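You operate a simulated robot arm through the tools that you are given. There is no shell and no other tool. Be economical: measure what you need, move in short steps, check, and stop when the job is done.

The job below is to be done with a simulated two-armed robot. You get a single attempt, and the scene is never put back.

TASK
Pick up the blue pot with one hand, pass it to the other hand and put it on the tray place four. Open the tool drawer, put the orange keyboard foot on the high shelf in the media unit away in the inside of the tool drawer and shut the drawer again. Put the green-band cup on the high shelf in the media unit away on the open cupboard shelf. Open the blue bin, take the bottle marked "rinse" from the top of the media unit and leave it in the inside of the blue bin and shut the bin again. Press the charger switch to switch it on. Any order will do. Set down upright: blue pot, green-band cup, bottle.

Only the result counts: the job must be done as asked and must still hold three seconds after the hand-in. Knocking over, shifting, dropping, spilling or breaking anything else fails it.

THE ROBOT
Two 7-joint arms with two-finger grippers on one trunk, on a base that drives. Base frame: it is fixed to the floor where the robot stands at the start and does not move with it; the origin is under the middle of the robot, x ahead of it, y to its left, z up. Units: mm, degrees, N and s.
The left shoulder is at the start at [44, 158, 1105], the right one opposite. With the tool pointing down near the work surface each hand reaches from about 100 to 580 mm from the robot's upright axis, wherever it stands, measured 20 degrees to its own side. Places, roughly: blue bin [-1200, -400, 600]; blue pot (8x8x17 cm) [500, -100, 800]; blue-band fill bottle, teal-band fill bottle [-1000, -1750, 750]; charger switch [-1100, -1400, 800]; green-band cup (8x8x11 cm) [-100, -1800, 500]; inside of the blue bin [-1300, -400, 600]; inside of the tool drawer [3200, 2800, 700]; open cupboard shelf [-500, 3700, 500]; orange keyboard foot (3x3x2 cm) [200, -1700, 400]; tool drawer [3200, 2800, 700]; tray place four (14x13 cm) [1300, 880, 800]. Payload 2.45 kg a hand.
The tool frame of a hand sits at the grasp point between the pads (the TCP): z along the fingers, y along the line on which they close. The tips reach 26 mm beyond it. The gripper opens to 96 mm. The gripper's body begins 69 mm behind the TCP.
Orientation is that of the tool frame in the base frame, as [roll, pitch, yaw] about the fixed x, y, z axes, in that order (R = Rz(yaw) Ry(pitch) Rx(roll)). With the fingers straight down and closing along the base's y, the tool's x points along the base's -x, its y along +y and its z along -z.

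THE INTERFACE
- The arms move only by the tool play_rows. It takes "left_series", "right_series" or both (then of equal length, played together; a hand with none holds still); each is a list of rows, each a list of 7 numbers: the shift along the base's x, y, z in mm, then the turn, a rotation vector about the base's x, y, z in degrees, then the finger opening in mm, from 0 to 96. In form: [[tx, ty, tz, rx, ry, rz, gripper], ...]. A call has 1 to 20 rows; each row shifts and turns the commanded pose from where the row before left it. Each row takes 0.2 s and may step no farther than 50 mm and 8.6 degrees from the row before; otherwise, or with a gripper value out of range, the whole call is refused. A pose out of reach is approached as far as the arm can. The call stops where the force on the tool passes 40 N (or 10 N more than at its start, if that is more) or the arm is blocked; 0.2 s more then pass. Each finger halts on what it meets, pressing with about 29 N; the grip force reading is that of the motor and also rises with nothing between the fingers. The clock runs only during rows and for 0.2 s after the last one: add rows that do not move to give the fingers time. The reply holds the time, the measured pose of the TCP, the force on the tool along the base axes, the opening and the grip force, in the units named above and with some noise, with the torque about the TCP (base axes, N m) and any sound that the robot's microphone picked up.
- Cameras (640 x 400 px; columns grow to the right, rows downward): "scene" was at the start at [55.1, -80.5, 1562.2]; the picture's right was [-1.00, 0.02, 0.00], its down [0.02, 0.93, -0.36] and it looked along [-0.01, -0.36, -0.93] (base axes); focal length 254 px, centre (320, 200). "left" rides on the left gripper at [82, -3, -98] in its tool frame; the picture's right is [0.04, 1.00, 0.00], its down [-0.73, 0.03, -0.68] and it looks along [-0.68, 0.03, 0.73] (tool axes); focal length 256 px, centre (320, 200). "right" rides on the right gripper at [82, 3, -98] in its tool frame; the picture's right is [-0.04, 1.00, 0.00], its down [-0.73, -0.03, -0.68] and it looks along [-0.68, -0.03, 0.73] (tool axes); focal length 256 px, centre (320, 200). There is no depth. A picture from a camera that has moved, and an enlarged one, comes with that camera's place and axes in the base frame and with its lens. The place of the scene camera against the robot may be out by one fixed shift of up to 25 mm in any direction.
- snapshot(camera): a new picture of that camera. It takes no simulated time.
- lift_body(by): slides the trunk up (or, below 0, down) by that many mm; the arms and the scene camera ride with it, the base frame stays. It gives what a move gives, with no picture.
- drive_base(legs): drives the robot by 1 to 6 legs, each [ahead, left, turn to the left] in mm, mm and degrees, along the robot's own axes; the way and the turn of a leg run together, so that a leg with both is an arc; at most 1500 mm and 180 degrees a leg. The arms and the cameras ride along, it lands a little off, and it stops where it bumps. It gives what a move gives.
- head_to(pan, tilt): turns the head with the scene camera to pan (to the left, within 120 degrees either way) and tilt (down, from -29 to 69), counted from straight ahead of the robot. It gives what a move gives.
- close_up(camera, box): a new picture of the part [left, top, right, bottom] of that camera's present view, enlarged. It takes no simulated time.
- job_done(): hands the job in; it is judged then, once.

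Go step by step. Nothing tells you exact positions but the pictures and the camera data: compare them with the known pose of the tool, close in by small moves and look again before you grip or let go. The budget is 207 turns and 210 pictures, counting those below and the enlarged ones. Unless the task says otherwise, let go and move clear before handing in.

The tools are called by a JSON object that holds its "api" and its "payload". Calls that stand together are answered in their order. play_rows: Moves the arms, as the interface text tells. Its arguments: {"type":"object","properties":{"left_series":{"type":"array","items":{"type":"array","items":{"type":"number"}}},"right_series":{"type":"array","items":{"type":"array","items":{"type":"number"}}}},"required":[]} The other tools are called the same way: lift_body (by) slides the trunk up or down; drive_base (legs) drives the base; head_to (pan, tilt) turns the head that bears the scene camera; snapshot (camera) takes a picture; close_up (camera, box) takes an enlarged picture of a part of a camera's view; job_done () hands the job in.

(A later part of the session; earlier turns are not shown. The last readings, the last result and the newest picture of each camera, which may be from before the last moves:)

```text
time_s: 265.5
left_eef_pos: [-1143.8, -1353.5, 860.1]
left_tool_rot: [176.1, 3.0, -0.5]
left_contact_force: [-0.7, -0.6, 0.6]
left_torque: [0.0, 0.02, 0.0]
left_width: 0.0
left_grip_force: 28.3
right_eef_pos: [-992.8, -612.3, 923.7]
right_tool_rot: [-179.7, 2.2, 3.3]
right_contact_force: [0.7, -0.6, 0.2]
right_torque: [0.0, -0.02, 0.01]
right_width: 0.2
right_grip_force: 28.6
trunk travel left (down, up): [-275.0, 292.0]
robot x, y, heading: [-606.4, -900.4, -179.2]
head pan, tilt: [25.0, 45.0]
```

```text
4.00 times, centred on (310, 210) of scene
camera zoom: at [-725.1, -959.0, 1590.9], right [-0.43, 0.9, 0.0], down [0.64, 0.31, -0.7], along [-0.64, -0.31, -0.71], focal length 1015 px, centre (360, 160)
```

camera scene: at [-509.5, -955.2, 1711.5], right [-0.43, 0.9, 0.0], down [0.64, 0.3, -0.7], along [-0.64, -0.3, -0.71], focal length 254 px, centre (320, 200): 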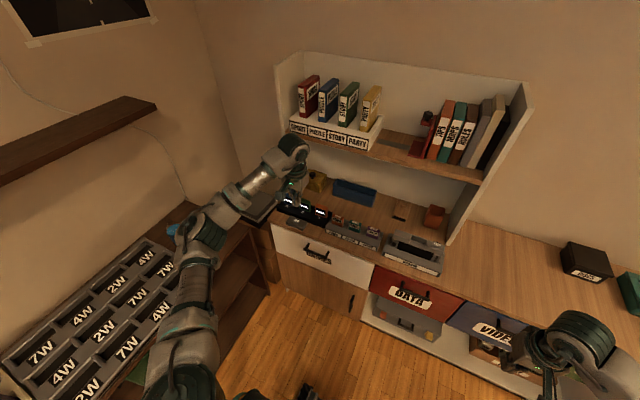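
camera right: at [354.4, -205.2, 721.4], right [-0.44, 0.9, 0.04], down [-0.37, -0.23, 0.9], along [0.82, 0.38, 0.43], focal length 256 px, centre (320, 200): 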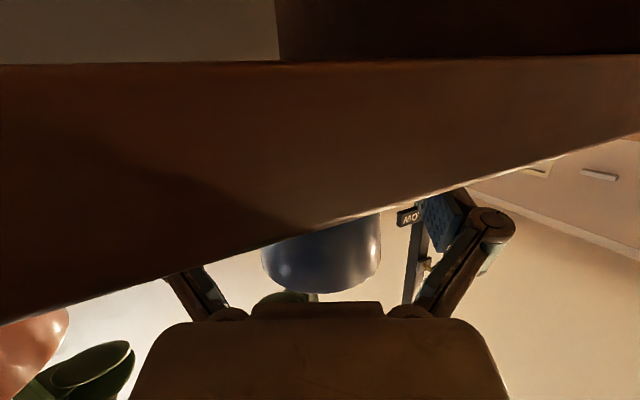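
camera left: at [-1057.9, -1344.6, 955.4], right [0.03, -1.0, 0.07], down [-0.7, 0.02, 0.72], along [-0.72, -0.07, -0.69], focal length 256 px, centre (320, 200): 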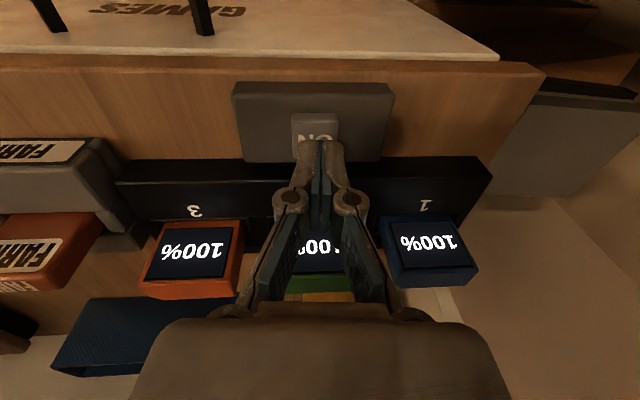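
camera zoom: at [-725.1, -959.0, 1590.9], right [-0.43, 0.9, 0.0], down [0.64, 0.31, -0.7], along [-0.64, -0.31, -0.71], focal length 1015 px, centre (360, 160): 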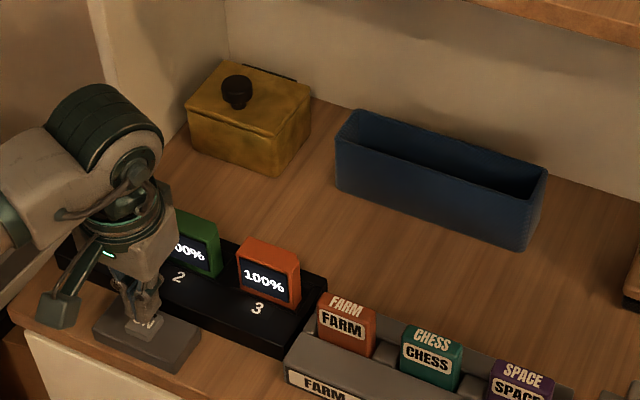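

The fingertips are right over the button. Press down in small steps.

{"api": "play_rows", "payload": {"left_series": [[2, 0, -5, 0, 0, 0, 0], [0, 0, -5, 0, 0, 0, 0], [0, 0, -4, 0, 0, 0, 0], [0, 0, -4, 0, 0, 0, 0]]}}

{"api": "close_up", "payload": {"camera": "left", "box": [200, 50, 440, 200]}}

```text
time_s: 266.5
left_eef_pos: [-1143.3, -1353.6, 847.2]
left_tool_rot: [176.0, 3.2, -0.3]
left_contact_force: [-2.7, -4.5, 16.1]
left_torque: [-0.12, -0.12, -0.03]
left_width: 5.9
left_grip_force: 28.2
right_eef_pos: [-991.6, -612.0, 923.2]
right_tool_rot: [-179.8, 2.1, 3.4]
right_contact_force: [1.3, -0.7, 1.1]
right_torque: [-0.01, -0.01, 0.04]
right_width: 0.3
right_grip_force: 28.8
trunk travel left (down, up): [-275.0, 292.0]
robot x, y, heading: [-610.2, -902.0, -179.4]
head pan, tilt: [25.0, 45.0]
heard: click
```

```text
2.67 times, centred on (320, 125) of left
camera zoom: at [-1055.5, -1344.0, 940.8], right [0.04, -1.0, 0.07], down [-0.69, 0.02, 0.72], along [-0.72, -0.07, -0.69], focal length 683 px, centre (320, 400)
```

zoom: 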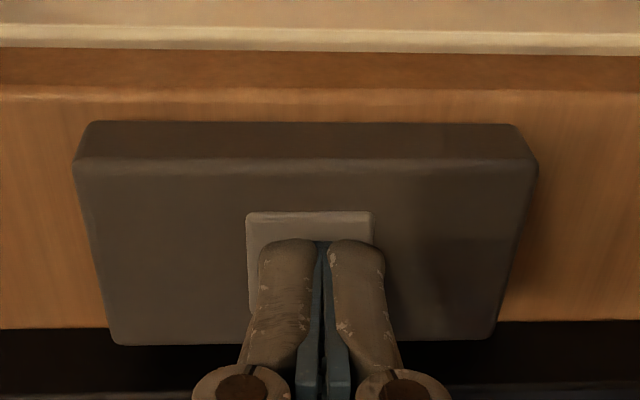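

A click was heard. Lift off and check the switch's state.

{"api": "play_rows", "payload": {"left_series": [[0, 0, 10, 0, 0, 0, 0], [0, 0, 25, 0, 0, 0, 0], [20, 0, 25, 0, 0, 0, 0], [20, 10, 30, 0, 0, 0, 0], [20, 10, 30, 0, 0, 0, 0]]}}

{"api": "close_up", "payload": {"camera": "left", "box": [200, 20, 520, 220]}}

```text
time_s: 267.7
left_eef_pos: [-1081.8, -1332.3, 964.8]
left_tool_rot: [176.1, 3.1, -0.6]
left_contact_force: [0.1, 0.5, -0.4]
left_torque: [0.0, 0.02, -0.03]
left_width: 0.0
left_grip_force: 28.8
right_eef_pos: [-991.1, -611.9, 922.6]
right_tool_rot: [-179.8, 2.2, 3.3]
right_contact_force: [-0.9, 0.6, -0.6]
right_torque: [0.0, 0.01, 0.0]
right_width: 0.0
right_grip_force: 28.7
trunk travel left (down, up): [-275.0, 292.0]
robot x, y, heading: [-611.7, -903.8, -179.4]
head pan, tilt: [25.0, 45.0]
```

```text
2.00 times, centred on (360, 120) of left
camera zoom: at [-994.9, -1323.4, 1059.9], right [0.03, -1.0, 0.07], down [-0.7, 0.02, 0.72], along [-0.72, -0.07, -0.69], focal length 512 px, centre (240, 360)
```

zoom: 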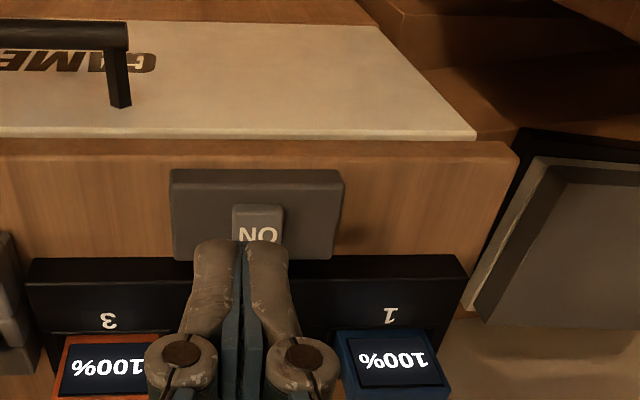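

The click confirms the press. Now I raise the right hand and drive in front of the blue VIDEO bin.

{"api": "play_rows", "payload": {"right_series": [[15, 0, 25, 0, 0, 0, 60], [15, 0, 25, 0, 0, 0, 60], [15, 0, 25, 0, 0, 0, 60], [15, 0, 25, 0, 0, 0, 60]], "left_series": [[15, 0, 25, 0, 0, 0, 60], [15, 0, 25, 0, 0, 0, 60], [15, 0, 25, 0, 0, 0, 60], [15, 0, 0, 0, 0, 0, 60]]}}

{"api": "drive_base", "payload": {"legs": [[0, -430, 0]]}}

{"api": "head_to", "payload": {"pan": 0, "tilt": 55}}

{"api": "snapshot", "payload": {"camera": "scene"}}

```text
time_s: 268.7
left_eef_pos: [-1021.1, -1332.7, 1040.4]
left_tool_rot: [176.1, 3.0, -0.5]
left_contact_force: [0.3, -0.7, -0.2]
left_torque: [0.02, 0.03, 0.0]
left_width: 60.3
left_grip_force: 0.0
right_eef_pos: [-929.7, -613.2, 1024.8]
right_tool_rot: [-179.9, 2.2, 3.4]
right_contact_force: [0.7, -0.7, -0.2]
right_torque: [-0.01, -0.01, 0.01]
right_width: 59.6
right_grip_force: 0.0
trunk travel left (down, up): [-275.0, 292.0]
robot x, y, heading: [-606.7, -902.0, -179.5]
head pan, tilt: [25.0, 45.0]
```

```text
time_s: 271.4
left_eef_pos: [-1028.7, -896.8, 1038.6]
left_tool_rot: [176.3, 2.9, -0.6]
left_contact_force: [0.6, -0.6, -1.0]
left_torque: [0.01, 0.03, 0.01]
left_width: 59.8
left_grip_force: 0.0
right_eef_pos: [-932.3, -178.6, 1023.5]
right_tool_rot: [-179.8, 2.2, 3.2]
right_contact_force: [0.5, -0.2, 0.1]
right_torque: [0.02, 0.03, -0.03]
right_width: 60.1
right_grip_force: 0.0
trunk travel left (down, up): [-275.0, 292.0]
robot x, y, heading: [-614.6, -467.7, -179.6]
head pan, tilt: [25.0, 45.0]
```

```text
time_s: 272.2
left_eef_pos: [-1026.2, -896.3, 1041.1]
left_tool_rot: [176.1, 3.1, -0.7]
left_contact_force: [0.6, 0.3, -0.7]
left_torque: [0.01, 0.0, 0.01]
left_width: 59.9
left_grip_force: 0.1
right_eef_pos: [-929.7, -177.2, 1024.9]
right_tool_rot: [-179.7, 2.4, 3.2]
right_contact_force: [-0.4, -0.7, -0.4]
right_torque: [-0.02, 0.0, 0.0]
right_width: 60.1
right_grip_force: 0.0
trunk travel left (down, up): [-275.0, 292.0]
robot x, y, heading: [-616.4, -465.7, -179.7]
head pan, tilt: [0.0, 55.0]
```

```text
99 pictures are left
camera scene: at [-726.4, -488.5, 1577.6], right [-0.01, 1.0, 0.0], down [0.82, 0.01, -0.57], along [-0.57, 0.0, -0.82], focal length 254 px, centre (320, 200)
```

scene: 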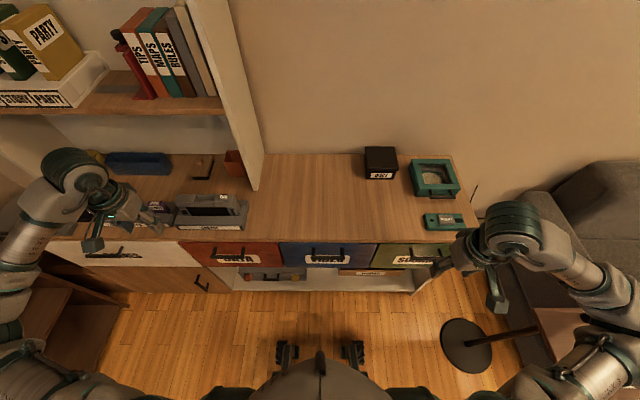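

{"api": "close_up", "payload": {"camera": "scene", "box": [260, 210, 400, 297]}}

```text
4.57 times, centred on (330, 254) of scene
camera zoom: at [-726.4, -488.5, 1577.6], right [-0.01, 1.0, 0.0], down [0.82, 0.01, -0.57], along [-0.57, 0.0, -0.82], focal length 1160 px, centre (274, -45)
```

zoom: 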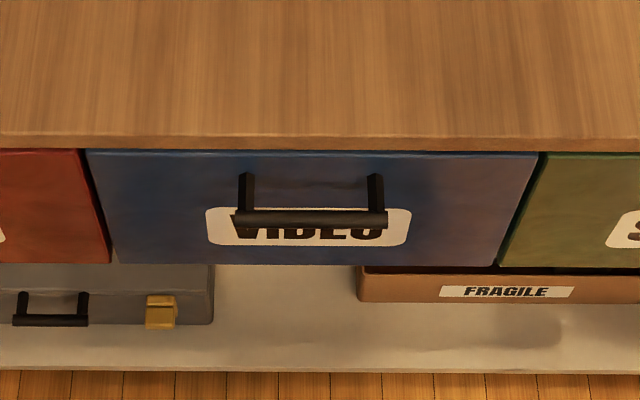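

The VIDEO bin is a pull-out with a horizontal bar handle at about (-1065,-441,735). I shift the base and turn the right hand 90° so the fingers close front-to-back.

{"api": "drive_base", "payload": {"legs": [[-40, 130, 0]]}}

{"api": "play_rows", "payload": {"right_series": [[-3, -3, 0, 0, 0, 8, 40], [-3, -3, 0, 0, 0, 8, 40], [-3, -3, 0, 0, 0, 8, 40], [-3, -3, 0, 0, 0, 8, 40], [-3, -3, 0, 0, 0, 8, 40], [-3, -3, 0, 0, 0, 8, 40], [-3, -3, 0, 0, 0, 8, 40], [-3, -3, 0, 0, 0, 8, 40], [-3, -3, 0, 0, 0, 8, 40], [-3, -3, 0, 0, 0, 8, 40], [-3, -3, 0, 0, 0, 7, 40]]}}

{"api": "snapshot", "payload": {"camera": "scene"}}

{"api": "snapshot", "payload": {"camera": "right"}}

```text
time_s: 273.6
left_eef_pos: [-985.3, -985.9, 1053.7]
left_tool_rot: [174.5, 3.1, -1.0]
left_contact_force: [-1.0, 2.1, -0.5]
left_torque: [-0.19, -0.06, 0.02]
left_width: 60.2
left_grip_force: 0.2
right_eef_pos: [-890.2, -270.4, 1015.5]
right_tool_rot: [178.6, 2.3, 2.7]
right_contact_force: [0.7, 2.8, 1.4]
right_torque: [-0.17, 0.09, -0.01]
right_width: 60.0
right_grip_force: 0.0
trunk travel left (down, up): [-275.0, 292.0]
robot x, y, heading: [-573.0, -590.0, -179.5]
head pan, tilt: [0.0, 55.0]
```

```text
time_s: 276.0
left_eef_pos: [-984.0, -1006.0, 1045.4]
left_tool_rot: [175.8, 3.4, -1.1]
left_contact_force: [-0.3, 0.9, 1.1]
left_torque: [-0.04, -0.05, 0.02]
left_width: 59.9
left_grip_force: 0.1
right_eef_pos: [-855.7, -370.9, 1035.6]
right_tool_rot: [-179.7, 3.9, 85.7]
right_contact_force: [0.4, 0.3, 0.3]
right_torque: [-0.01, 0.01, -0.01]
right_width: 40.0
right_grip_force: 0.0
right hand out of reach, approached as far as the arm can: row 8, 9, 10, 11
trunk travel left (down, up): [-275.0, 292.0]
robot x, y, heading: [-575.1, -587.5, -179.8]
head pan, tilt: [0.0, 55.0]
```

```text
97 pictures are left
camera scene: at [-686.4, -604.8, 1577.5], right [-0.01, 1.0, 0.0], down [0.82, 0.01, -0.57], along [-0.57, -0.01, -0.82], focal length 254 px, centre (320, 200)
```

scene: 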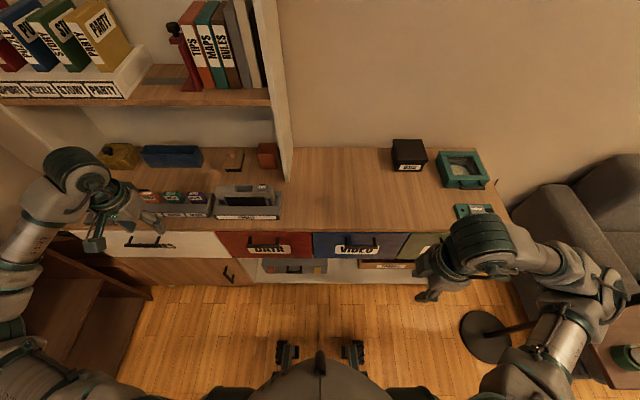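

```text
96 pictures are left
camera right: at [-845.1, -282.3, 1128.0], right [0.99, -0.12, 0.0], down [-0.08, -0.68, 0.73], along [-0.08, -0.72, -0.69], focal length 256 px, centre (320, 200)
```

right: 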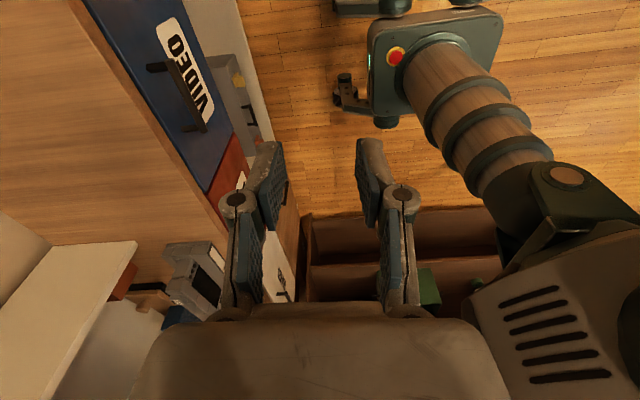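

The 90° turned grip works. I move above the handle, leaning the hand slightly away from the worktop.

{"api": "play_rows", "payload": {"right_series": [[-25, -9, -10, 0, 7, 0, 40], [-25, -9, -10, 0, 8, 0, 40], [-25, -9, -20, 0, 0, 0, 40], [-25, -9, -20, 0, 0, 0, 40], [-25, -9, -20, 0, 0, 0, 32], [-25, -9, -20, 0, 0, 0, 30], [-25, -9, -20, 0, 0, 0, 30], [-25, -6, -20, 0, 0, 0, 30], [0, 0, -20, 0, 0, 0, 30], [0, 0, 0, 0, 0, 0, 30]]}}

{"api": "snapshot", "payload": {"camera": "right"}}

{"api": "close_up", "payload": {"camera": "scene", "box": [270, 190, 430, 290]}}

```text
time_s: 278.2
left_eef_pos: [-983.3, -1034.3, 1035.6]
left_tool_rot: [177.0, 3.2, -0.6]
left_contact_force: [0.6, -0.5, -0.3]
left_torque: [0.05, 0.03, 0.02]
left_width: 60.0
left_grip_force: 0.1
right_eef_pos: [-918.1, -457.8, 987.7]
right_tool_rot: [-164.7, 3.8, 86.9]
right_contact_force: [0.2, -1.3, 0.1]
right_torque: [0.11, 0.03, -0.05]
right_width: 30.2
right_grip_force: 0.1
right hand out of reach, approached as far as the arm can: row 1, 2, 4, 5, 6, 7, 8
trunk travel left (down, up): [-275.0, 292.0]
robot x, y, heading: [-576.2, -592.1, -179.6]
head pan, tilt: [0.0, 55.0]
```

```text
95 pictures are left
camera right: at [-884.4, -370.7, 1076.3], right [0.96, -0.11, -0.26], down [0.11, -0.7, 0.71], along [-0.26, -0.71, -0.66], focal length 256 px, centre (320, 200)
```

right: 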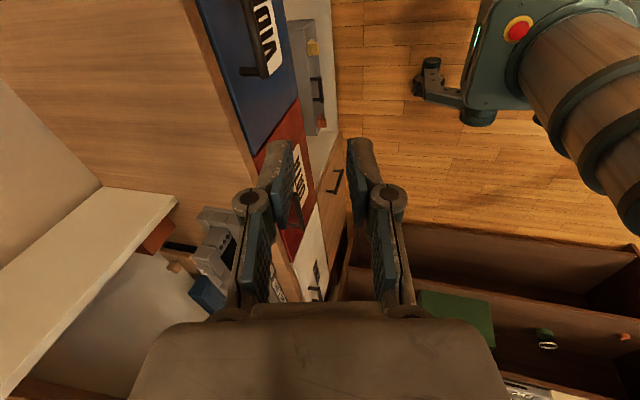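

```text
4.00 times, centred on (350, 240) of scene
camera zoom: at [-686.8, -621.3, 1577.4], right [-0.01, 1.0, 0.01], down [0.82, 0.01, -0.57], along [-0.57, 0.0, -0.82], focal length 1015 px, centre (200, 40)
```

zoom: 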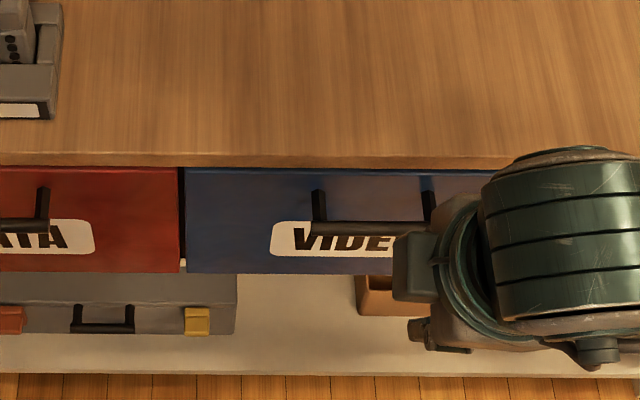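

The arm can't extend further in this orientation, so I use the base and trunk: drive forward 140 mm and lower the trunk.

{"api": "drive_base", "payload": {"legs": [[140, -12, 0]]}}

{"api": "lift_body", "payload": {"by": -150}}

{"api": "snapshot", "payload": {"camera": "right"}}

```text
time_s: 279.5
left_eef_pos: [-1123.3, -997.0, 1044.3]
left_tool_rot: [175.9, 3.4, -1.0]
left_contact_force: [-0.9, 0.2, 0.5]
left_torque: [-0.07, -0.05, 0.01]
left_width: 59.9
left_grip_force: 0.1
right_eef_pos: [-1056.9, -421.9, 986.8]
right_tool_rot: [-164.8, 4.8, 86.6]
right_contact_force: [-1.0, 0.4, -0.3]
right_torque: [-0.06, -0.01, 0.03]
right_width: 29.6
right_grip_force: 0.1
trunk travel left (down, up): [-275.0, 292.0]
robot x, y, heading: [-713.8, -575.2, -179.6]
head pan, tilt: [0.0, 55.0]
```

```text
time_s: 281.2
left_eef_pos: [-1120.9, -992.7, 898.8]
left_tool_rot: [175.7, 3.8, -1.2]
left_contact_force: [0.1, 0.2, 1.1]
left_torque: [-0.02, -0.04, 0.0]
left_width: 59.8
left_grip_force: 0.1
right_eef_pos: [-1066.6, -418.8, 773.4]
right_tool_rot: [-176.6, 4.0, 85.6]
right_contact_force: [0.0, 0.1, 0.5]
right_torque: [-0.03, 0.02, 0.01]
right_width: 29.9
right_grip_force: 0.0
trunk travel left (down, up): [-125.0, 442.0]
robot x, y, heading: [-710.0, -571.0, -179.7]
head pan, tilt: [0.0, 55.0]
```

```text
93 pictures are left
camera right: at [-1050.2, -330.4, 865.7], right [0.99, -0.12, -0.06], down [-0.04, -0.68, 0.73], along [-0.13, -0.72, -0.68], focal length 256 px, centre (320, 200)
```

right: 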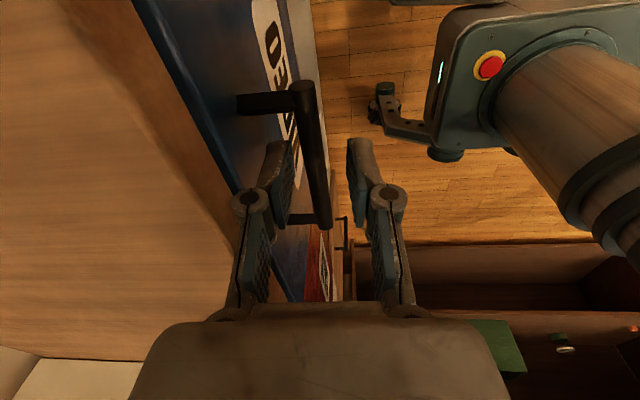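

The bar lies between the fingers' projection, at x≈-1076. I nudge 10 mm inward, narrow the opening and lower onto it.

{"api": "play_rows", "payload": {"right_series": [[-5, -5, 0, 0, 0, 0, 26], [-5, -5, 0, 0, 0, 0, 26], [0, 0, 0, 0, 0, 0, 26]]}}

{"api": "snapshot", "payload": {"camera": "right"}}

```text
time_s: 282.0
left_eef_pos: [-1121.3, -994.7, 897.6]
left_tool_rot: [175.8, 3.6, -1.2]
left_contact_force: [-0.8, -0.2, 0.9]
left_torque: [0.0, -0.01, 0.03]
left_width: 59.8
left_grip_force: 0.1
right_eef_pos: [-1077.1, -430.1, 773.9]
right_tool_rot: [-176.7, 3.7, 85.5]
right_contact_force: [0.4, 1.0, -0.2]
right_torque: [-0.01, 0.02, 0.01]
right_width: 25.9
right_grip_force: 0.0
trunk travel left (down, up): [-125.0, 442.0]
robot x, y, heading: [-715.9, -574.6, -179.5]
head pan, tilt: [0.0, 55.0]
```

```text
92 pictures are left
camera right: at [-1060.7, -343.0, 866.1], right [0.99, -0.12, -0.06], down [-0.04, -0.69, 0.73], along [-0.13, -0.72, -0.69], focal length 256 px, centre (320, 200)
```

right: 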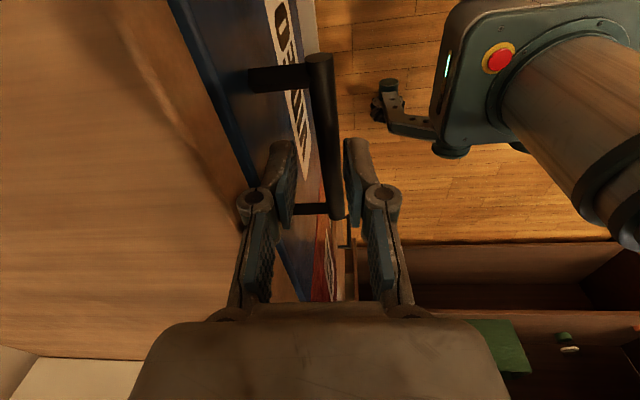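

Shift 5 mm outward, lower over the bar and close.

{"api": "play_rows", "payload": {"right_series": [[5, -5, 0, 0, 0, 0, 28], [0, 0, -12, 0, 0, 0, 28], [0, 0, -12, 0, 0, 0, 28], [0, 0, -10, 0, 0, 0, 28], [0, 0, 0, 0, 0, 0, 28]]}}

{"api": "snapshot", "payload": {"camera": "right"}}

```text
time_s: 283.2
left_eef_pos: [-1120.5, -1002.1, 894.4]
left_tool_rot: [176.2, 3.5, -1.0]
left_contact_force: [0.1, -0.3, -0.4]
left_torque: [0.0, -0.02, 0.0]
left_width: 60.0
left_grip_force: 0.0
right_eef_pos: [-1071.2, -442.2, 740.8]
right_tool_rot: [-176.7, 3.4, 85.7]
right_contact_force: [0.3, -0.1, 0.3]
right_torque: [0.0, -0.01, 0.0]
right_width: 27.8
right_grip_force: 0.2
trunk travel left (down, up): [-125.0, 442.0]
robot x, y, heading: [-715.0, -577.9, -179.4]
head pan, tilt: [0.0, 55.0]
```

```text
91 pictures are left
camera right: at [-1055.8, -354.9, 833.1], right [0.99, -0.12, -0.06], down [-0.04, -0.69, 0.72], along [-0.12, -0.71, -0.69], focal length 256 px, centre (320, 200)
```

right: 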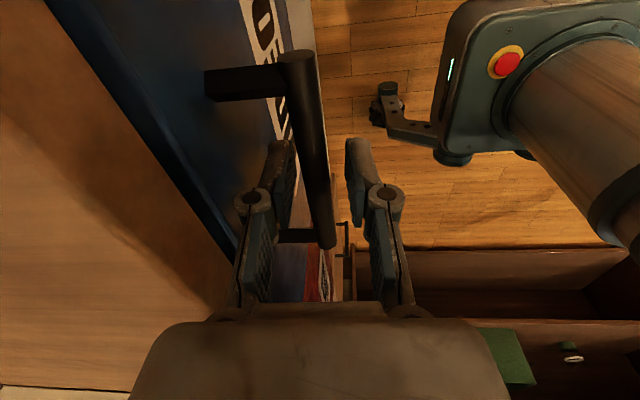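

Lower 8 mm more and close on the bar.

{"api": "play_rows", "payload": {"right_series": [[0, 0, -8, 0, 0, 0, 28], [0, 0, 0, 0, 0, 0, 20], [0, 0, 0, 0, 0, 0, 10], [0, 0, 0, 0, 0, 0, 0], [0, 0, 0, 0, 0, 0, 0]]}}

{"api": "snapshot", "payload": {"camera": "right"}}

```text
time_s: 284.4
left_eef_pos: [-1121.4, -999.3, 894.1]
left_tool_rot: [176.0, 3.5, -1.1]
left_contact_force: [0.1, 0.4, 0.5]
left_torque: [0.01, 0.01, -0.03]
left_width: 60.1
left_grip_force: 0.0
right_eef_pos: [-1071.6, -439.0, 732.0]
right_tool_rot: [-176.8, 3.6, 85.7]
right_contact_force: [0.8, 9.8, -0.9]
right_torque: [0.6, 0.0, 0.99]
right_width: 14.0
right_grip_force: 40.4
trunk travel left (down, up): [-125.0, 442.0]
robot x, y, heading: [-712.0, -575.0, -179.7]
head pan, tilt: [0.0, 55.0]
```

```text
90 pictures are left
camera right: at [-1055.6, -351.7, 824.3], right [0.99, -0.12, -0.05], down [-0.04, -0.69, 0.72], along [-0.12, -0.71, -0.69], focal length 256 px, centre (320, 200)
```

right: 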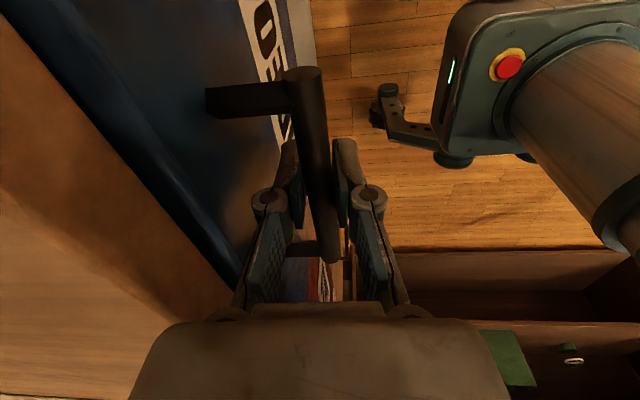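

Bar gripped. Pull by backing the base gently 80 mm and observe how the bin moves.

{"api": "drive_base", "payload": {"legs": [[-80, 0, 0]]}}

{"api": "snapshot", "payload": {"camera": "right"}}

{"api": "close_up", "payload": {"camera": "scene", "box": [240, 180, 440, 305]}}

```text
time_s: 285.5
left_eef_pos: [-1043.2, -998.7, 894.1]
left_tool_rot: [176.0, 3.4, -1.1]
left_contact_force: [-0.2, 0.5, -0.8]
left_torque: [0.0, 0.04, -0.02]
left_width: 60.0
left_grip_force: 0.1
right_eef_pos: [-992.3, -438.9, 732.4]
right_tool_rot: [-176.7, 3.6, 85.6]
right_contact_force: [-0.5, 3.4, -10.9]
right_torque: [-0.19, 0.06, 0.91]
right_width: 14.2
right_grip_force: 40.1
trunk travel left (down, up): [-125.0, 442.0]
robot x, y, heading: [-633.7, -573.0, -179.5]
head pan, tilt: [0.0, 55.0]
```

```text
89 pictures are left
camera right: at [-976.6, -351.7, 824.1], right [0.99, -0.12, -0.05], down [-0.04, -0.69, 0.72], along [-0.12, -0.72, -0.69], focal length 256 px, centre (320, 200)
```

right: 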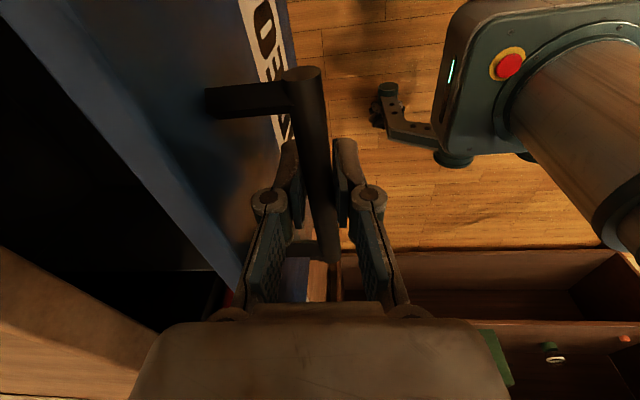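

```text
3.20 times, centred on (340, 242) of scene
camera zoom: at [-884.1, -596.1, 1412.0], right [-0.01, 1.0, 0.0], down [0.82, 0.01, -0.57], along [-0.57, 0.0, -0.82], focal length 812 px, centre (256, 64)
```

zoom: 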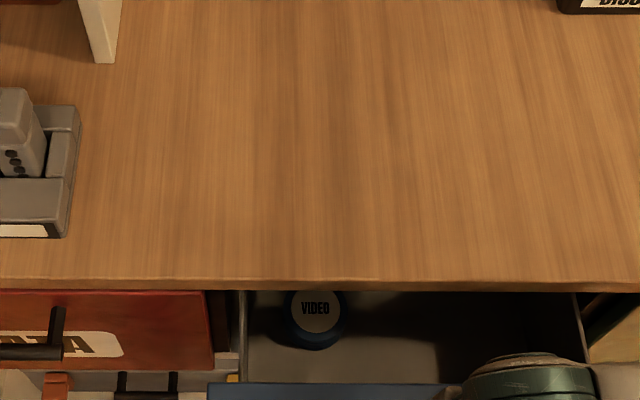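

It slides out as a drawer (a round VIDEO can is inside at left). Pull 150 mm more.

{"api": "drive_base", "payload": {"legs": [[-150, 0, 0]]}}

{"api": "snapshot", "payload": {"camera": "scene"}}

```text
time_s: 286.9
left_eef_pos: [-888.4, -998.9, 895.7]
left_tool_rot: [176.1, 3.7, -1.1]
left_contact_force: [0.4, 0.1, 0.1]
left_torque: [-0.02, -0.01, -0.02]
left_width: 59.8
left_grip_force: 0.1
right_eef_pos: [-838.8, -438.8, 733.4]
right_tool_rot: [-176.5, 3.5, 85.7]
right_contact_force: [-0.3, -3.3, -23.2]
right_torque: [0.44, 0.06, 0.92]
right_width: 14.3
right_grip_force: 40.8
trunk travel left (down, up): [-125.0, 442.0]
robot x, y, heading: [-484.3, -576.3, -179.4]
head pan, tilt: [0.0, 55.0]
```

```text
87 pictures are left
camera scene: at [-734.6, -597.3, 1411.7], right [-0.01, 1.0, 0.0], down [0.82, 0.01, -0.57], along [-0.57, 0.0, -0.82], focal length 254 px, centre (320, 200)
```

scene: 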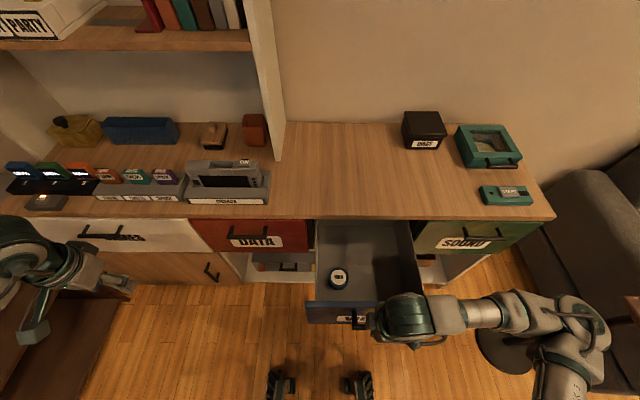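

Bin is open ~230 mm, and the charger switch is visibly lit. Release the handle and raise the right hand.

{"api": "play_rows", "payload": {"right_series": [[0, 0, 0, 0, 0, 0, 20], [0, 0, 0, 0, 0, 0, 28], [0, 0, 0, 0, 0, 0, 28], [0, 0, 20, 0, 0, 0, 28], [0, 0, 30, 0, 0, 0, 28], [0, 0, 35, 0, 0, 0, 28], [0, 0, 35, 0, 0, 0, 28], [0, 0, 35, 0, 0, 0, 40]]}}

{"api": "lift_body", "payload": {"by": 200}}

{"api": "play_rows", "payload": {"right_series": [[10, 5, 0, 0, 0, -8.5, 60], [10, 5, 0, 0, 0, -8.5, 60], [10, 5, 0, 0, 0, -8.5, 60], [10, 5, 0, 0, 0, -8.5, 60], [5, 10, 0, 0, 0, -8.5, 60], [5, 10, 0, 0, 0, -8.5, 60], [0, 10, 0, 0, 0, -8.5, 60], [0, 10, 0, 0, 0, -8.5, 60], [0, 10, 0, 0, 0, -8.5, 60], [0, 10, 0, 0, 0, -8.5, 60]]}}

{"api": "snapshot", "payload": {"camera": "scene"}}

```text
time_s: 288.7
left_eef_pos: [-884.4, -998.5, 898.7]
left_tool_rot: [176.1, 4.0, -1.1]
left_contact_force: [0.5, -0.2, 0.1]
left_torque: [-0.01, 0.01, 0.03]
left_width: 59.9
left_grip_force: 0.1
right_eef_pos: [-834.1, -437.6, 891.0]
right_tool_rot: [-176.2, 3.6, 85.6]
right_contact_force: [0.1, 0.4, 0.8]
right_torque: [-0.04, 0.02, -0.02]
right_width: 40.1
right_grip_force: 0.1
trunk travel left (down, up): [-125.0, 442.0]
robot x, y, heading: [-482.7, -573.8, -179.5]
head pan, tilt: [0.0, 55.0]
```

```text
time_s: 290.8
left_eef_pos: [-883.5, -998.7, 1096.7]
left_tool_rot: [176.0, 3.9, -1.2]
left_contact_force: [0.6, 0.0, 0.4]
left_torque: [0.02, 0.0, 0.01]
left_width: 60.0
left_grip_force: 0.2
right_eef_pos: [-826.8, -438.2, 1110.8]
right_tool_rot: [-172.6, 4.0, 85.9]
right_contact_force: [0.6, -0.3, -0.9]
right_torque: [0.01, 0.01, 0.01]
right_width: 40.0
right_grip_force: 0.1
trunk travel left (down, up): [-325.0, 242.0]
robot x, y, heading: [-483.3, -571.4, -179.7]
head pan, tilt: [0.0, 55.0]
```

```text
time_s: 293.0
left_eef_pos: [-884.5, -997.9, 1098.2]
left_tool_rot: [176.0, 4.0, -1.0]
left_contact_force: [-0.1, -0.3, 0.1]
left_torque: [0.0, -0.01, 0.01]
left_width: 60.2
left_grip_force: 0.1
right_eef_pos: [-776.1, -358.5, 1111.3]
right_tool_rot: [-172.5, 3.8, 0.7]
right_contact_force: [0.3, -0.1, 0.8]
right_torque: [0.0, -0.01, 0.01]
right_width: 60.2
right_grip_force: 0.0
trunk travel left (down, up): [-325.0, 242.0]
robot x, y, heading: [-480.4, -574.7, -179.6]
head pan, tilt: [0.0, 55.0]
```

```text
86 pictures are left
camera scene: at [-569.0, -595.5, 1628.2], right [-0.01, 1.0, 0.0], down [0.82, 0.01, -0.57], along [-0.57, 0.0, -0.82], focal length 254 px, centre (320, 200)
```

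scene: 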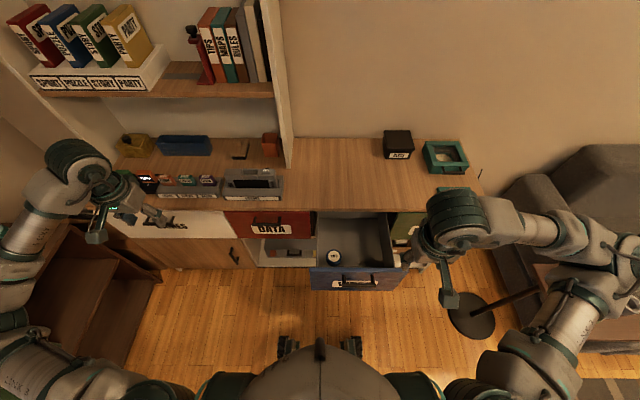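

Bin open and arms clear. Now drive to the bottle: turn to face the media unit and position so the bottle is right-front.

{"api": "drive_base", "payload": {"legs": [[0, 0, 90], [680, 0, 0], [0, -270, 0]]}}

{"api": "head_to", "payload": {"pan": -25, "tilt": 45}}

{"api": "snapshot", "payload": {"camera": "scene"}}

{"api": "snapshot", "payload": {"camera": "right"}}

```text
time_s: 302.1
left_eef_pos: [-298.3, -1645.4, 1093.7]
left_tool_rot: [176.7, 4.1, 90.1]
left_contact_force: [0.6, 0.6, 0.4]
left_torque: [-0.07, 0.02, -0.01]
left_width: 60.3
left_grip_force: 0.0
right_eef_pos: [-938.6, -1548.4, 1113.4]
right_tool_rot: [-172.1, 3.9, 92.0]
right_contact_force: [0.0, 0.0, -0.5]
right_torque: [0.0, 0.01, 0.0]
right_width: 59.9
right_grip_force: 0.1
trunk travel left (down, up): [-325.0, 242.0]
robot x, y, heading: [-743.6, -1249.0, -88.6]
head pan, tilt: [0.0, 55.0]
```

```text
time_s: 303.0
left_eef_pos: [-296.2, -1642.6, 1096.2]
left_tool_rot: [176.6, 4.0, 90.2]
left_contact_force: [0.1, 0.2, -0.7]
left_torque: [-0.03, 0.05, -0.01]
left_width: 60.2
left_grip_force: 0.1
right_eef_pos: [-936.7, -1546.0, 1113.6]
right_tool_rot: [-172.0, 4.1, 92.1]
right_contact_force: [0.5, -0.2, -0.8]
right_torque: [-0.01, -0.02, 0.0]
right_width: 60.1
right_grip_force: 0.1
trunk travel left (down, up): [-325.0, 242.0]
robot x, y, heading: [-738.6, -1252.2, -88.9]
head pan, tilt: [-25.0, 45.0]
```

```text
85 pictures are left
camera scene: at [-756.2, -1367.7, 1641.7], right [-0.92, 0.4, 0.0], down [0.28, 0.65, -0.71], along [-0.29, -0.65, -0.71], focal length 254 px, centre (320, 200)
```

scene: 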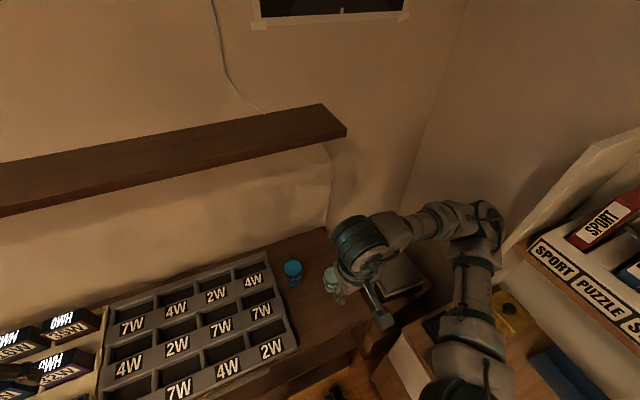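

```text
84 pictures are left
camera right: at [-923.4, -1456.6, 1204.4], right [0.99, -0.01, -0.14], down [0.09, -0.68, 0.73], along [-0.1, -0.73, -0.67], focal length 256 px, centre (320, 200)
```

right: 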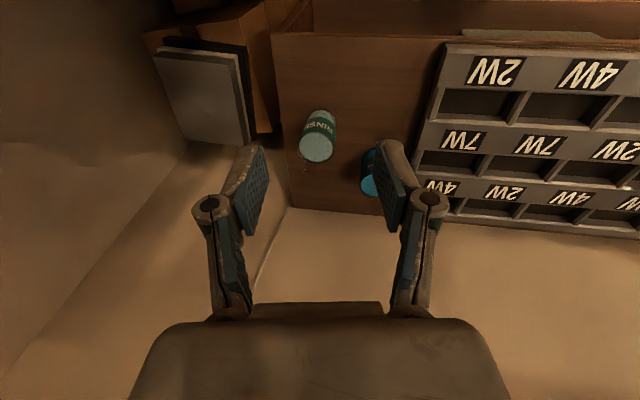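

RINSE bottle's axis is about (-998,-1747) with top near z≈895. I straighten the hand and move above it.

{"api": "play_rows", "payload": {"right_series": [[-6, -20, -10, 2.2, -3.9, 0, 60], [-6, -20, -10, 2.1, -3.9, 0, 60], [-6, -20, -10, 0, 0, 0, 60], [-6, -20, -10, 0, 0, 0, 60], [-6, -20, -15, 0, 0, 0, 60], [-6, -20, -15, 0, 0, 0, 60], [-6, -20, -15, 0, 0, 0, 60], [-6, -20, -15, 0, 0, 0, 60], [-6, -20, -15, 0, 0, 0, 60], [-6, -20, -15, 0, 0, 0, 60], [0, 0, -10, 0, 0, 0, 60], [0, 0, 0, 0, 0, 0, 60]]}}

{"api": "snapshot", "payload": {"camera": "right"}}

{"api": "close_up", "payload": {"camera": "scene", "box": [250, 200, 410, 300]}}

```text
time_s: 305.6
left_eef_pos: [-304.0, -1643.1, 1097.2]
left_tool_rot: [176.1, 4.0, 90.1]
left_contact_force: [0.2, -0.1, -0.3]
left_torque: [-0.01, 0.01, 0.0]
left_width: 59.7
left_grip_force: 0.1
right_eef_pos: [-1005.4, -1746.6, 972.8]
right_tool_rot: [179.6, 0.1, 91.8]
right_contact_force: [0.2, -0.4, -0.3]
right_torque: [0.01, 0.01, -0.01]
right_width: 59.8
right_grip_force: 0.1
trunk travel left (down, up): [-325.0, 242.0]
robot x, y, heading: [-736.2, -1252.2, -88.6]
head pan, tilt: [-25.0, 45.0]
```

```text
83 pictures are left
camera right: at [-1005.7, -1664.9, 1071.1], right [1.0, -0.01, 0.01], down [-0.01, -0.73, 0.68], along [0.0, -0.68, -0.73], focal length 256 px, centre (320, 200)
```

right: 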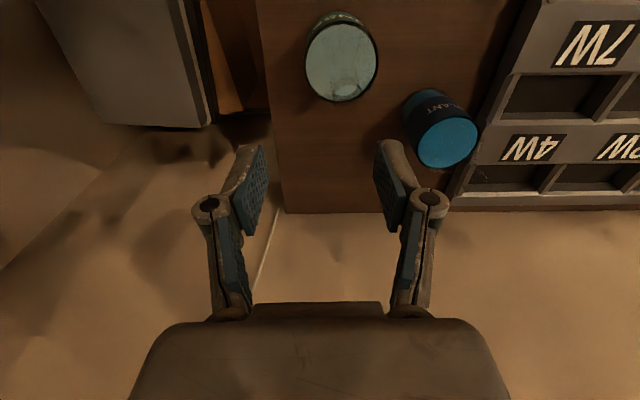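

```text
4.00 times, centred on (330, 250) of scene
camera zoom: at [-767.7, -1368.7, 1641.5], right [-0.92, 0.4, 0.0], down [0.29, 0.65, -0.7], along [-0.28, -0.64, -0.71], focal length 1015 px, centre (280, 0)
```

zoom: 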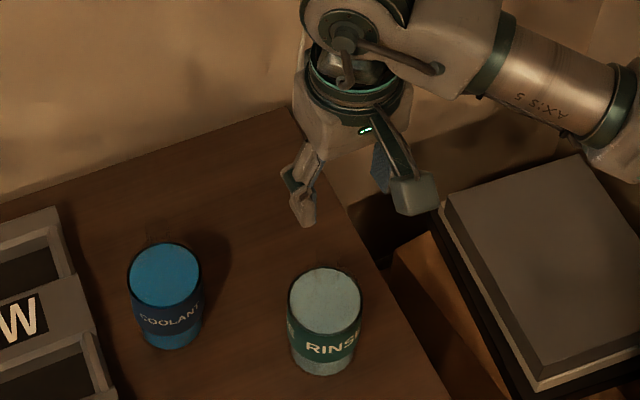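

Bottle axis refined to about (-986,-1732); neck between ~870 and 911. I align and descend to just above.

{"api": "play_rows", "payload": {"right_series": [[6, 5, 0, 0, 0, 0, 60], [6, 5, 0, 0, 0, 0, 60], [7, 5, 0, 0, 0, 0, 60], [0, 0, -10, 0, 0, 0, 60], [0, 0, 0, 0, 0, 0, 60]]}}

{"api": "snapshot", "payload": {"camera": "right"}}

{"api": "close_up", "payload": {"camera": "scene", "box": [290, 220, 370, 295]}}

```text
time_s: 306.8
left_eef_pos: [-300.4, -1643.4, 1095.8]
left_tool_rot: [176.4, 4.2, 90.1]
left_contact_force: [0.7, 0.3, 0.6]
left_torque: [-0.02, 0.02, -0.02]
left_width: 60.1
left_grip_force: 0.1
right_eef_pos: [-982.6, -1730.2, 962.2]
right_tool_rot: [179.9, -0.1, 91.8]
right_contact_force: [1.1, 0.2, 0.8]
right_torque: [0.02, -0.02, -0.01]
right_width: 59.9
right_grip_force: 0.0
trunk travel left (down, up): [-325.0, 242.0]
robot x, y, heading: [-739.7, -1252.5, -88.6]
head pan, tilt: [-25.0, 45.0]
```

```text
81 pictures are left
camera right: at [-980.9, -1648.5, 1061.1], right [1.0, -0.01, 0.0], down [-0.01, -0.73, 0.68], along [-0.01, -0.68, -0.73], focal length 256 px, centre (320, 200)
```

right: 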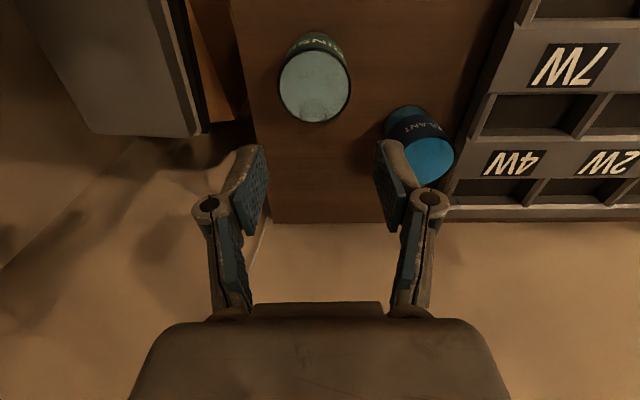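

```text
5.33 times, centred on (330, 258) of scene
camera zoom: at [-755.9, -1368.5, 1641.7], right [-0.92, 0.4, 0.01], down [0.28, 0.65, -0.71], along [-0.29, -0.65, -0.71], focal length 1353 px, centre (267, -107)
```

zoom: 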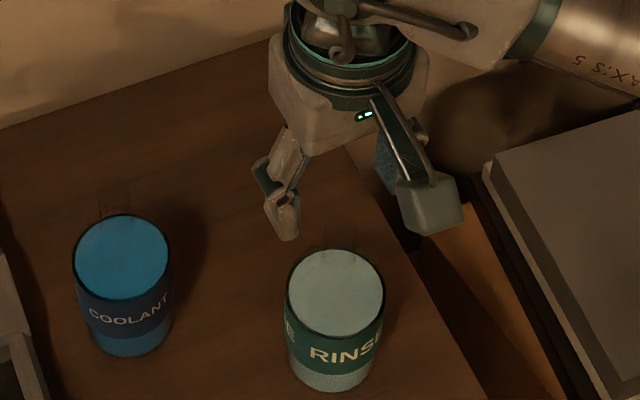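

Centred. Shift 4 mm and descend to the neck level.

{"api": "play_rows", "payload": {"right_series": [[-4, 0, -10, 0, 0, 0, 60], [0, 0, -15, 0, 0, 0, 60], [0, 0, -15, 0, 0, 0, 60], [0, 0, -15, 0, 0, 0, 60], [0, 0, -15, 0, 0, 0, 60], [0, 0, 0, 0, 0, 0, 60]]}}

{"api": "snapshot", "payload": {"camera": "right"}}

{"api": "close_up", "payload": {"camera": "scene", "box": [290, 220, 370, 295]}}

```text
time_s: 308.2
left_eef_pos: [-306.2, -1644.1, 1098.8]
left_tool_rot: [176.1, 4.1, 90.0]
left_contact_force: [0.0, 0.0, 0.0]
left_torque: [-0.01, -0.01, 0.01]
left_width: 60.0
left_grip_force: 0.1
right_eef_pos: [-991.5, -1730.6, 891.9]
right_tool_rot: [179.8, 0.0, 91.7]
right_contact_force: [-0.5, 0.1, 0.0]
right_torque: [-0.01, -0.01, 0.02]
right_width: 60.0
right_grip_force: 0.1
trunk travel left (down, up): [-325.0, 242.0]
robot x, y, heading: [-739.3, -1250.3, -88.6]
head pan, tilt: [-25.0, 45.0]
```

```text
79 pictures are left
camera right: at [-991.3, -1648.4, 990.2], right [1.0, -0.01, 0.01], down [-0.01, -0.73, 0.68], along [0.0, -0.68, -0.73], focal length 256 px, centre (320, 200)
```

right: 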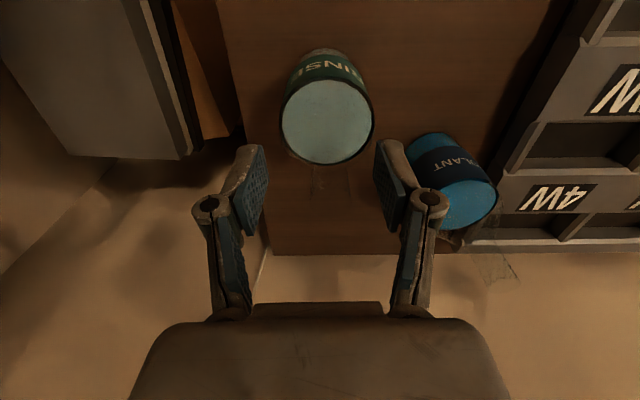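

```text
5.33 times, centred on (330, 258) of scene
camera zoom: at [-764.9, -1368.5, 1641.6], right [-0.92, 0.4, 0.0], down [0.28, 0.65, -0.7], along [-0.28, -0.65, -0.71], focal length 1353 px, centre (267, -107)
```

zoom: 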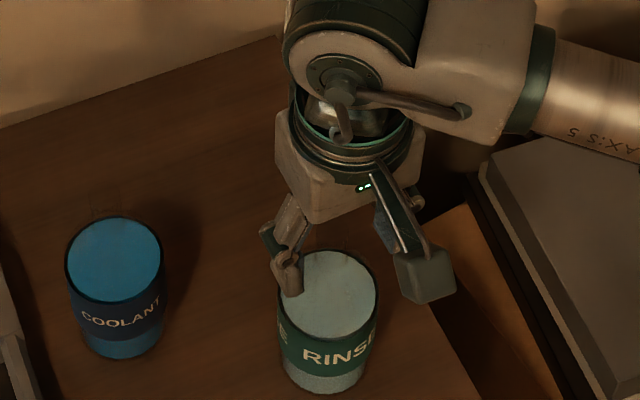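

The faint neck shows between the pads; shift 5 mm, lower 5 mm and close.

{"api": "play_rows", "payload": {"right_series": [[5, 0, -5, 0, 0, 0, 60], [0, 0, 0, 0, 0, 0, 50], [0, 0, 0, 0, 0, 0, 40], [0, 0, 0, 0, 0, 0, 30], [0, 0, 0, 0, 0, 0, 20], [0, 0, 0, 0, 0, 0, 15], [0, 0, 0, 0, 0, 0, 15]]}}

{"api": "snapshot", "payload": {"camera": "right"}}

```text
time_s: 309.8
left_eef_pos: [-303.5, -1643.0, 1097.0]
left_tool_rot: [176.3, 4.2, 90.0]
left_contact_force: [0.2, -0.1, 0.0]
left_torque: [0.0, -0.02, -0.01]
left_width: 60.0
left_grip_force: 0.1
right_eef_pos: [-983.8, -1730.3, 891.3]
right_tool_rot: [179.8, 0.3, 91.7]
right_contact_force: [-1.8, -2.8, 22.1]
right_torque: [-0.3, 0.04, 0.02]
right_width: 18.9
right_grip_force: 28.6
trunk travel left (down, up): [-325.0, 242.0]
robot x, y, heading: [-745.1, -1249.7, -88.9]
head pan, tilt: [-25.0, 45.0]
```

```text
77 pictures are left
camera right: at [-983.9, -1648.0, 988.4], right [1.0, -0.01, 0.01], down [-0.01, -0.73, 0.68], along [0.0, -0.68, -0.73], focal length 256 px, centre (320, 200)
```

right: 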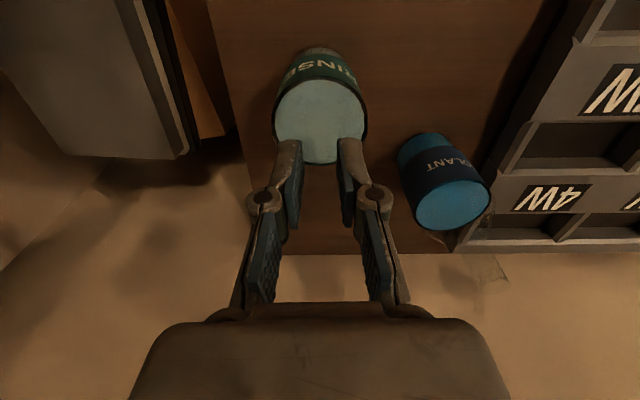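

Gripped the neck (19 mm). Lift and check.

{"api": "play_rows", "payload": {"right_series": [[0, 0, 8, 0, 0, 0, 10], [0, 0, 12, 0, 0, 0, 10], [0, 0, 20, 0, 0, 0, 10], [0, 0, 30, 0, 0, 0, 10], [0, 0, 30, 0, 0, 0, 10], [0, 0, 0, 0, 0, 0, 10]]}}

{"api": "snapshot", "payload": {"camera": "scene"}}

```text
time_s: 311.2
left_eef_pos: [-304.2, -1643.6, 1096.6]
left_tool_rot: [176.2, 3.9, 90.0]
left_contact_force: [0.5, -0.6, -0.4]
left_torque: [-0.05, 0.02, -0.03]
left_width: 59.9
left_grip_force: 0.0
right_eef_pos: [-984.8, -1730.4, 986.7]
right_tool_rot: [179.7, -0.1, 91.7]
right_contact_force: [-0.4, 0.2, -3.0]
right_torque: [0.05, -0.03, 0.0]
right_width: 18.7
right_grip_force: 29.6
trunk travel left (down, up): [-325.0, 242.0]
robot x, y, heading: [-737.6, -1249.7, -88.9]
head pan, tilt: [-25.0, 45.0]
```

```text
76 pictures are left
camera scene: at [-762.7, -1369.4, 1641.5], right [-0.92, 0.4, 0.0], down [0.28, 0.65, -0.7], along [-0.28, -0.64, -0.71], focal length 254 px, centre (320, 200)
```

scene: 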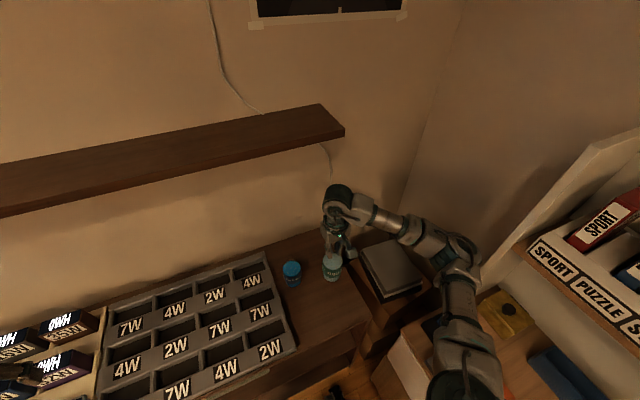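

Bottle is held upright. I raise it a bit, back away, and carry it to the open bin, turning to face it.

{"api": "play_rows", "payload": {"right_series": [[0, 10, 20, 0, 0, 0, 10], [0, 20, 20, 0, 0, 0, 10], [0, 20, 20, 0, 0, 0, 10], [0, 20, 5, 0, 0, 0, 10], [0, 10, 0, 0, 0, 0, 10], [0, 0, 0, 0, 0, 0, 10]]}}

{"api": "drive_base", "payload": {"legs": [[-640, 0, 0], [0, 250, 0], [0, 0, -90]]}}

{"api": "head_to", "payload": {"pan": -10, "tilt": 60}}

{"api": "snapshot", "payload": {"camera": "scene"}}

```text
time_s: 312.6
left_eef_pos: [-304.1, -1644.0, 1097.7]
left_tool_rot: [176.2, 4.2, 90.0]
left_contact_force: [0.2, -0.2, 0.4]
left_torque: [0.0, 0.01, 0.01]
left_width: 59.5
left_grip_force: 0.0
right_eef_pos: [-985.6, -1650.7, 1051.7]
right_tool_rot: [179.7, 0.0, 91.6]
right_contact_force: [-0.7, -0.3, -2.8]
right_torque: [0.02, -0.01, 0.0]
right_width: 18.6
right_grip_force: 28.6
trunk travel left (down, up): [-325.0, 242.0]
robot x, y, heading: [-735.6, -1250.6, -88.4]
head pan, tilt: [-25.0, 45.0]
```

```text
time_s: 321.5
left_eef_pos: [-890.8, -1040.4, 1098.4]
left_tool_rot: [176.2, 4.1, -0.2]
left_contact_force: [-0.9, 0.2, 0.1]
left_torque: [0.03, 0.03, 0.01]
left_width: 59.7
left_grip_force: 0.0
right_eef_pos: [-896.9, -357.4, 1052.8]
right_tool_rot: [179.7, -0.1, 1.5]
right_contact_force: [0.1, -0.5, -2.8]
right_torque: [-0.01, -0.03, 0.02]
right_width: 17.9
right_grip_force: 29.6
trunk travel left (down, up): [-325.0, 242.0]
robot x, y, heading: [-498.5, -603.9, -178.7]
head pan, tilt: [-25.0, 45.0]
```

```text
time_s: 322.2
left_eef_pos: [-889.0, -1041.7, 1098.5]
left_tool_rot: [176.2, 4.2, -0.3]
left_contact_force: [0.2, 0.5, 1.1]
left_torque: [0.01, 0.01, -0.03]
left_width: 60.0
left_grip_force: 0.0
right_eef_pos: [-894.8, -358.9, 1053.4]
right_tool_rot: [179.7, 0.1, 1.5]
right_contact_force: [-0.1, 0.8, -2.7]
right_torque: [0.05, 0.0, 0.02]
right_width: 18.4
right_grip_force: 29.1
trunk travel left (down, up): [-325.0, 242.0]
robot x, y, heading: [-500.7, -609.9, -179.0]
head pan, tilt: [-10.0, 60.0]
```

```text
75 pictures are left
camera scene: at [-577.4, -618.6, 1622.2], right [0.15, 0.99, 0.0], down [0.86, -0.13, -0.5], along [-0.49, 0.08, -0.87], focal length 254 px, centre (320, 200)
```

scene: 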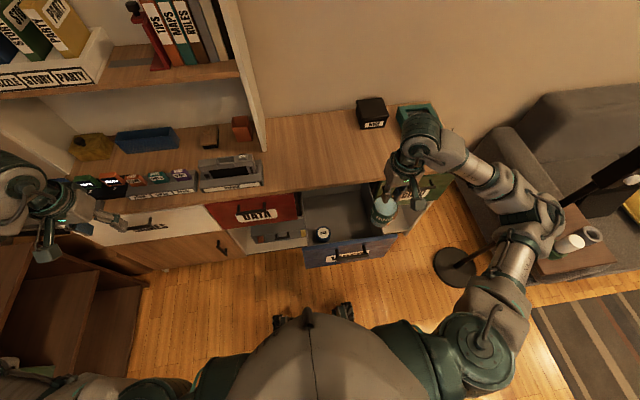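

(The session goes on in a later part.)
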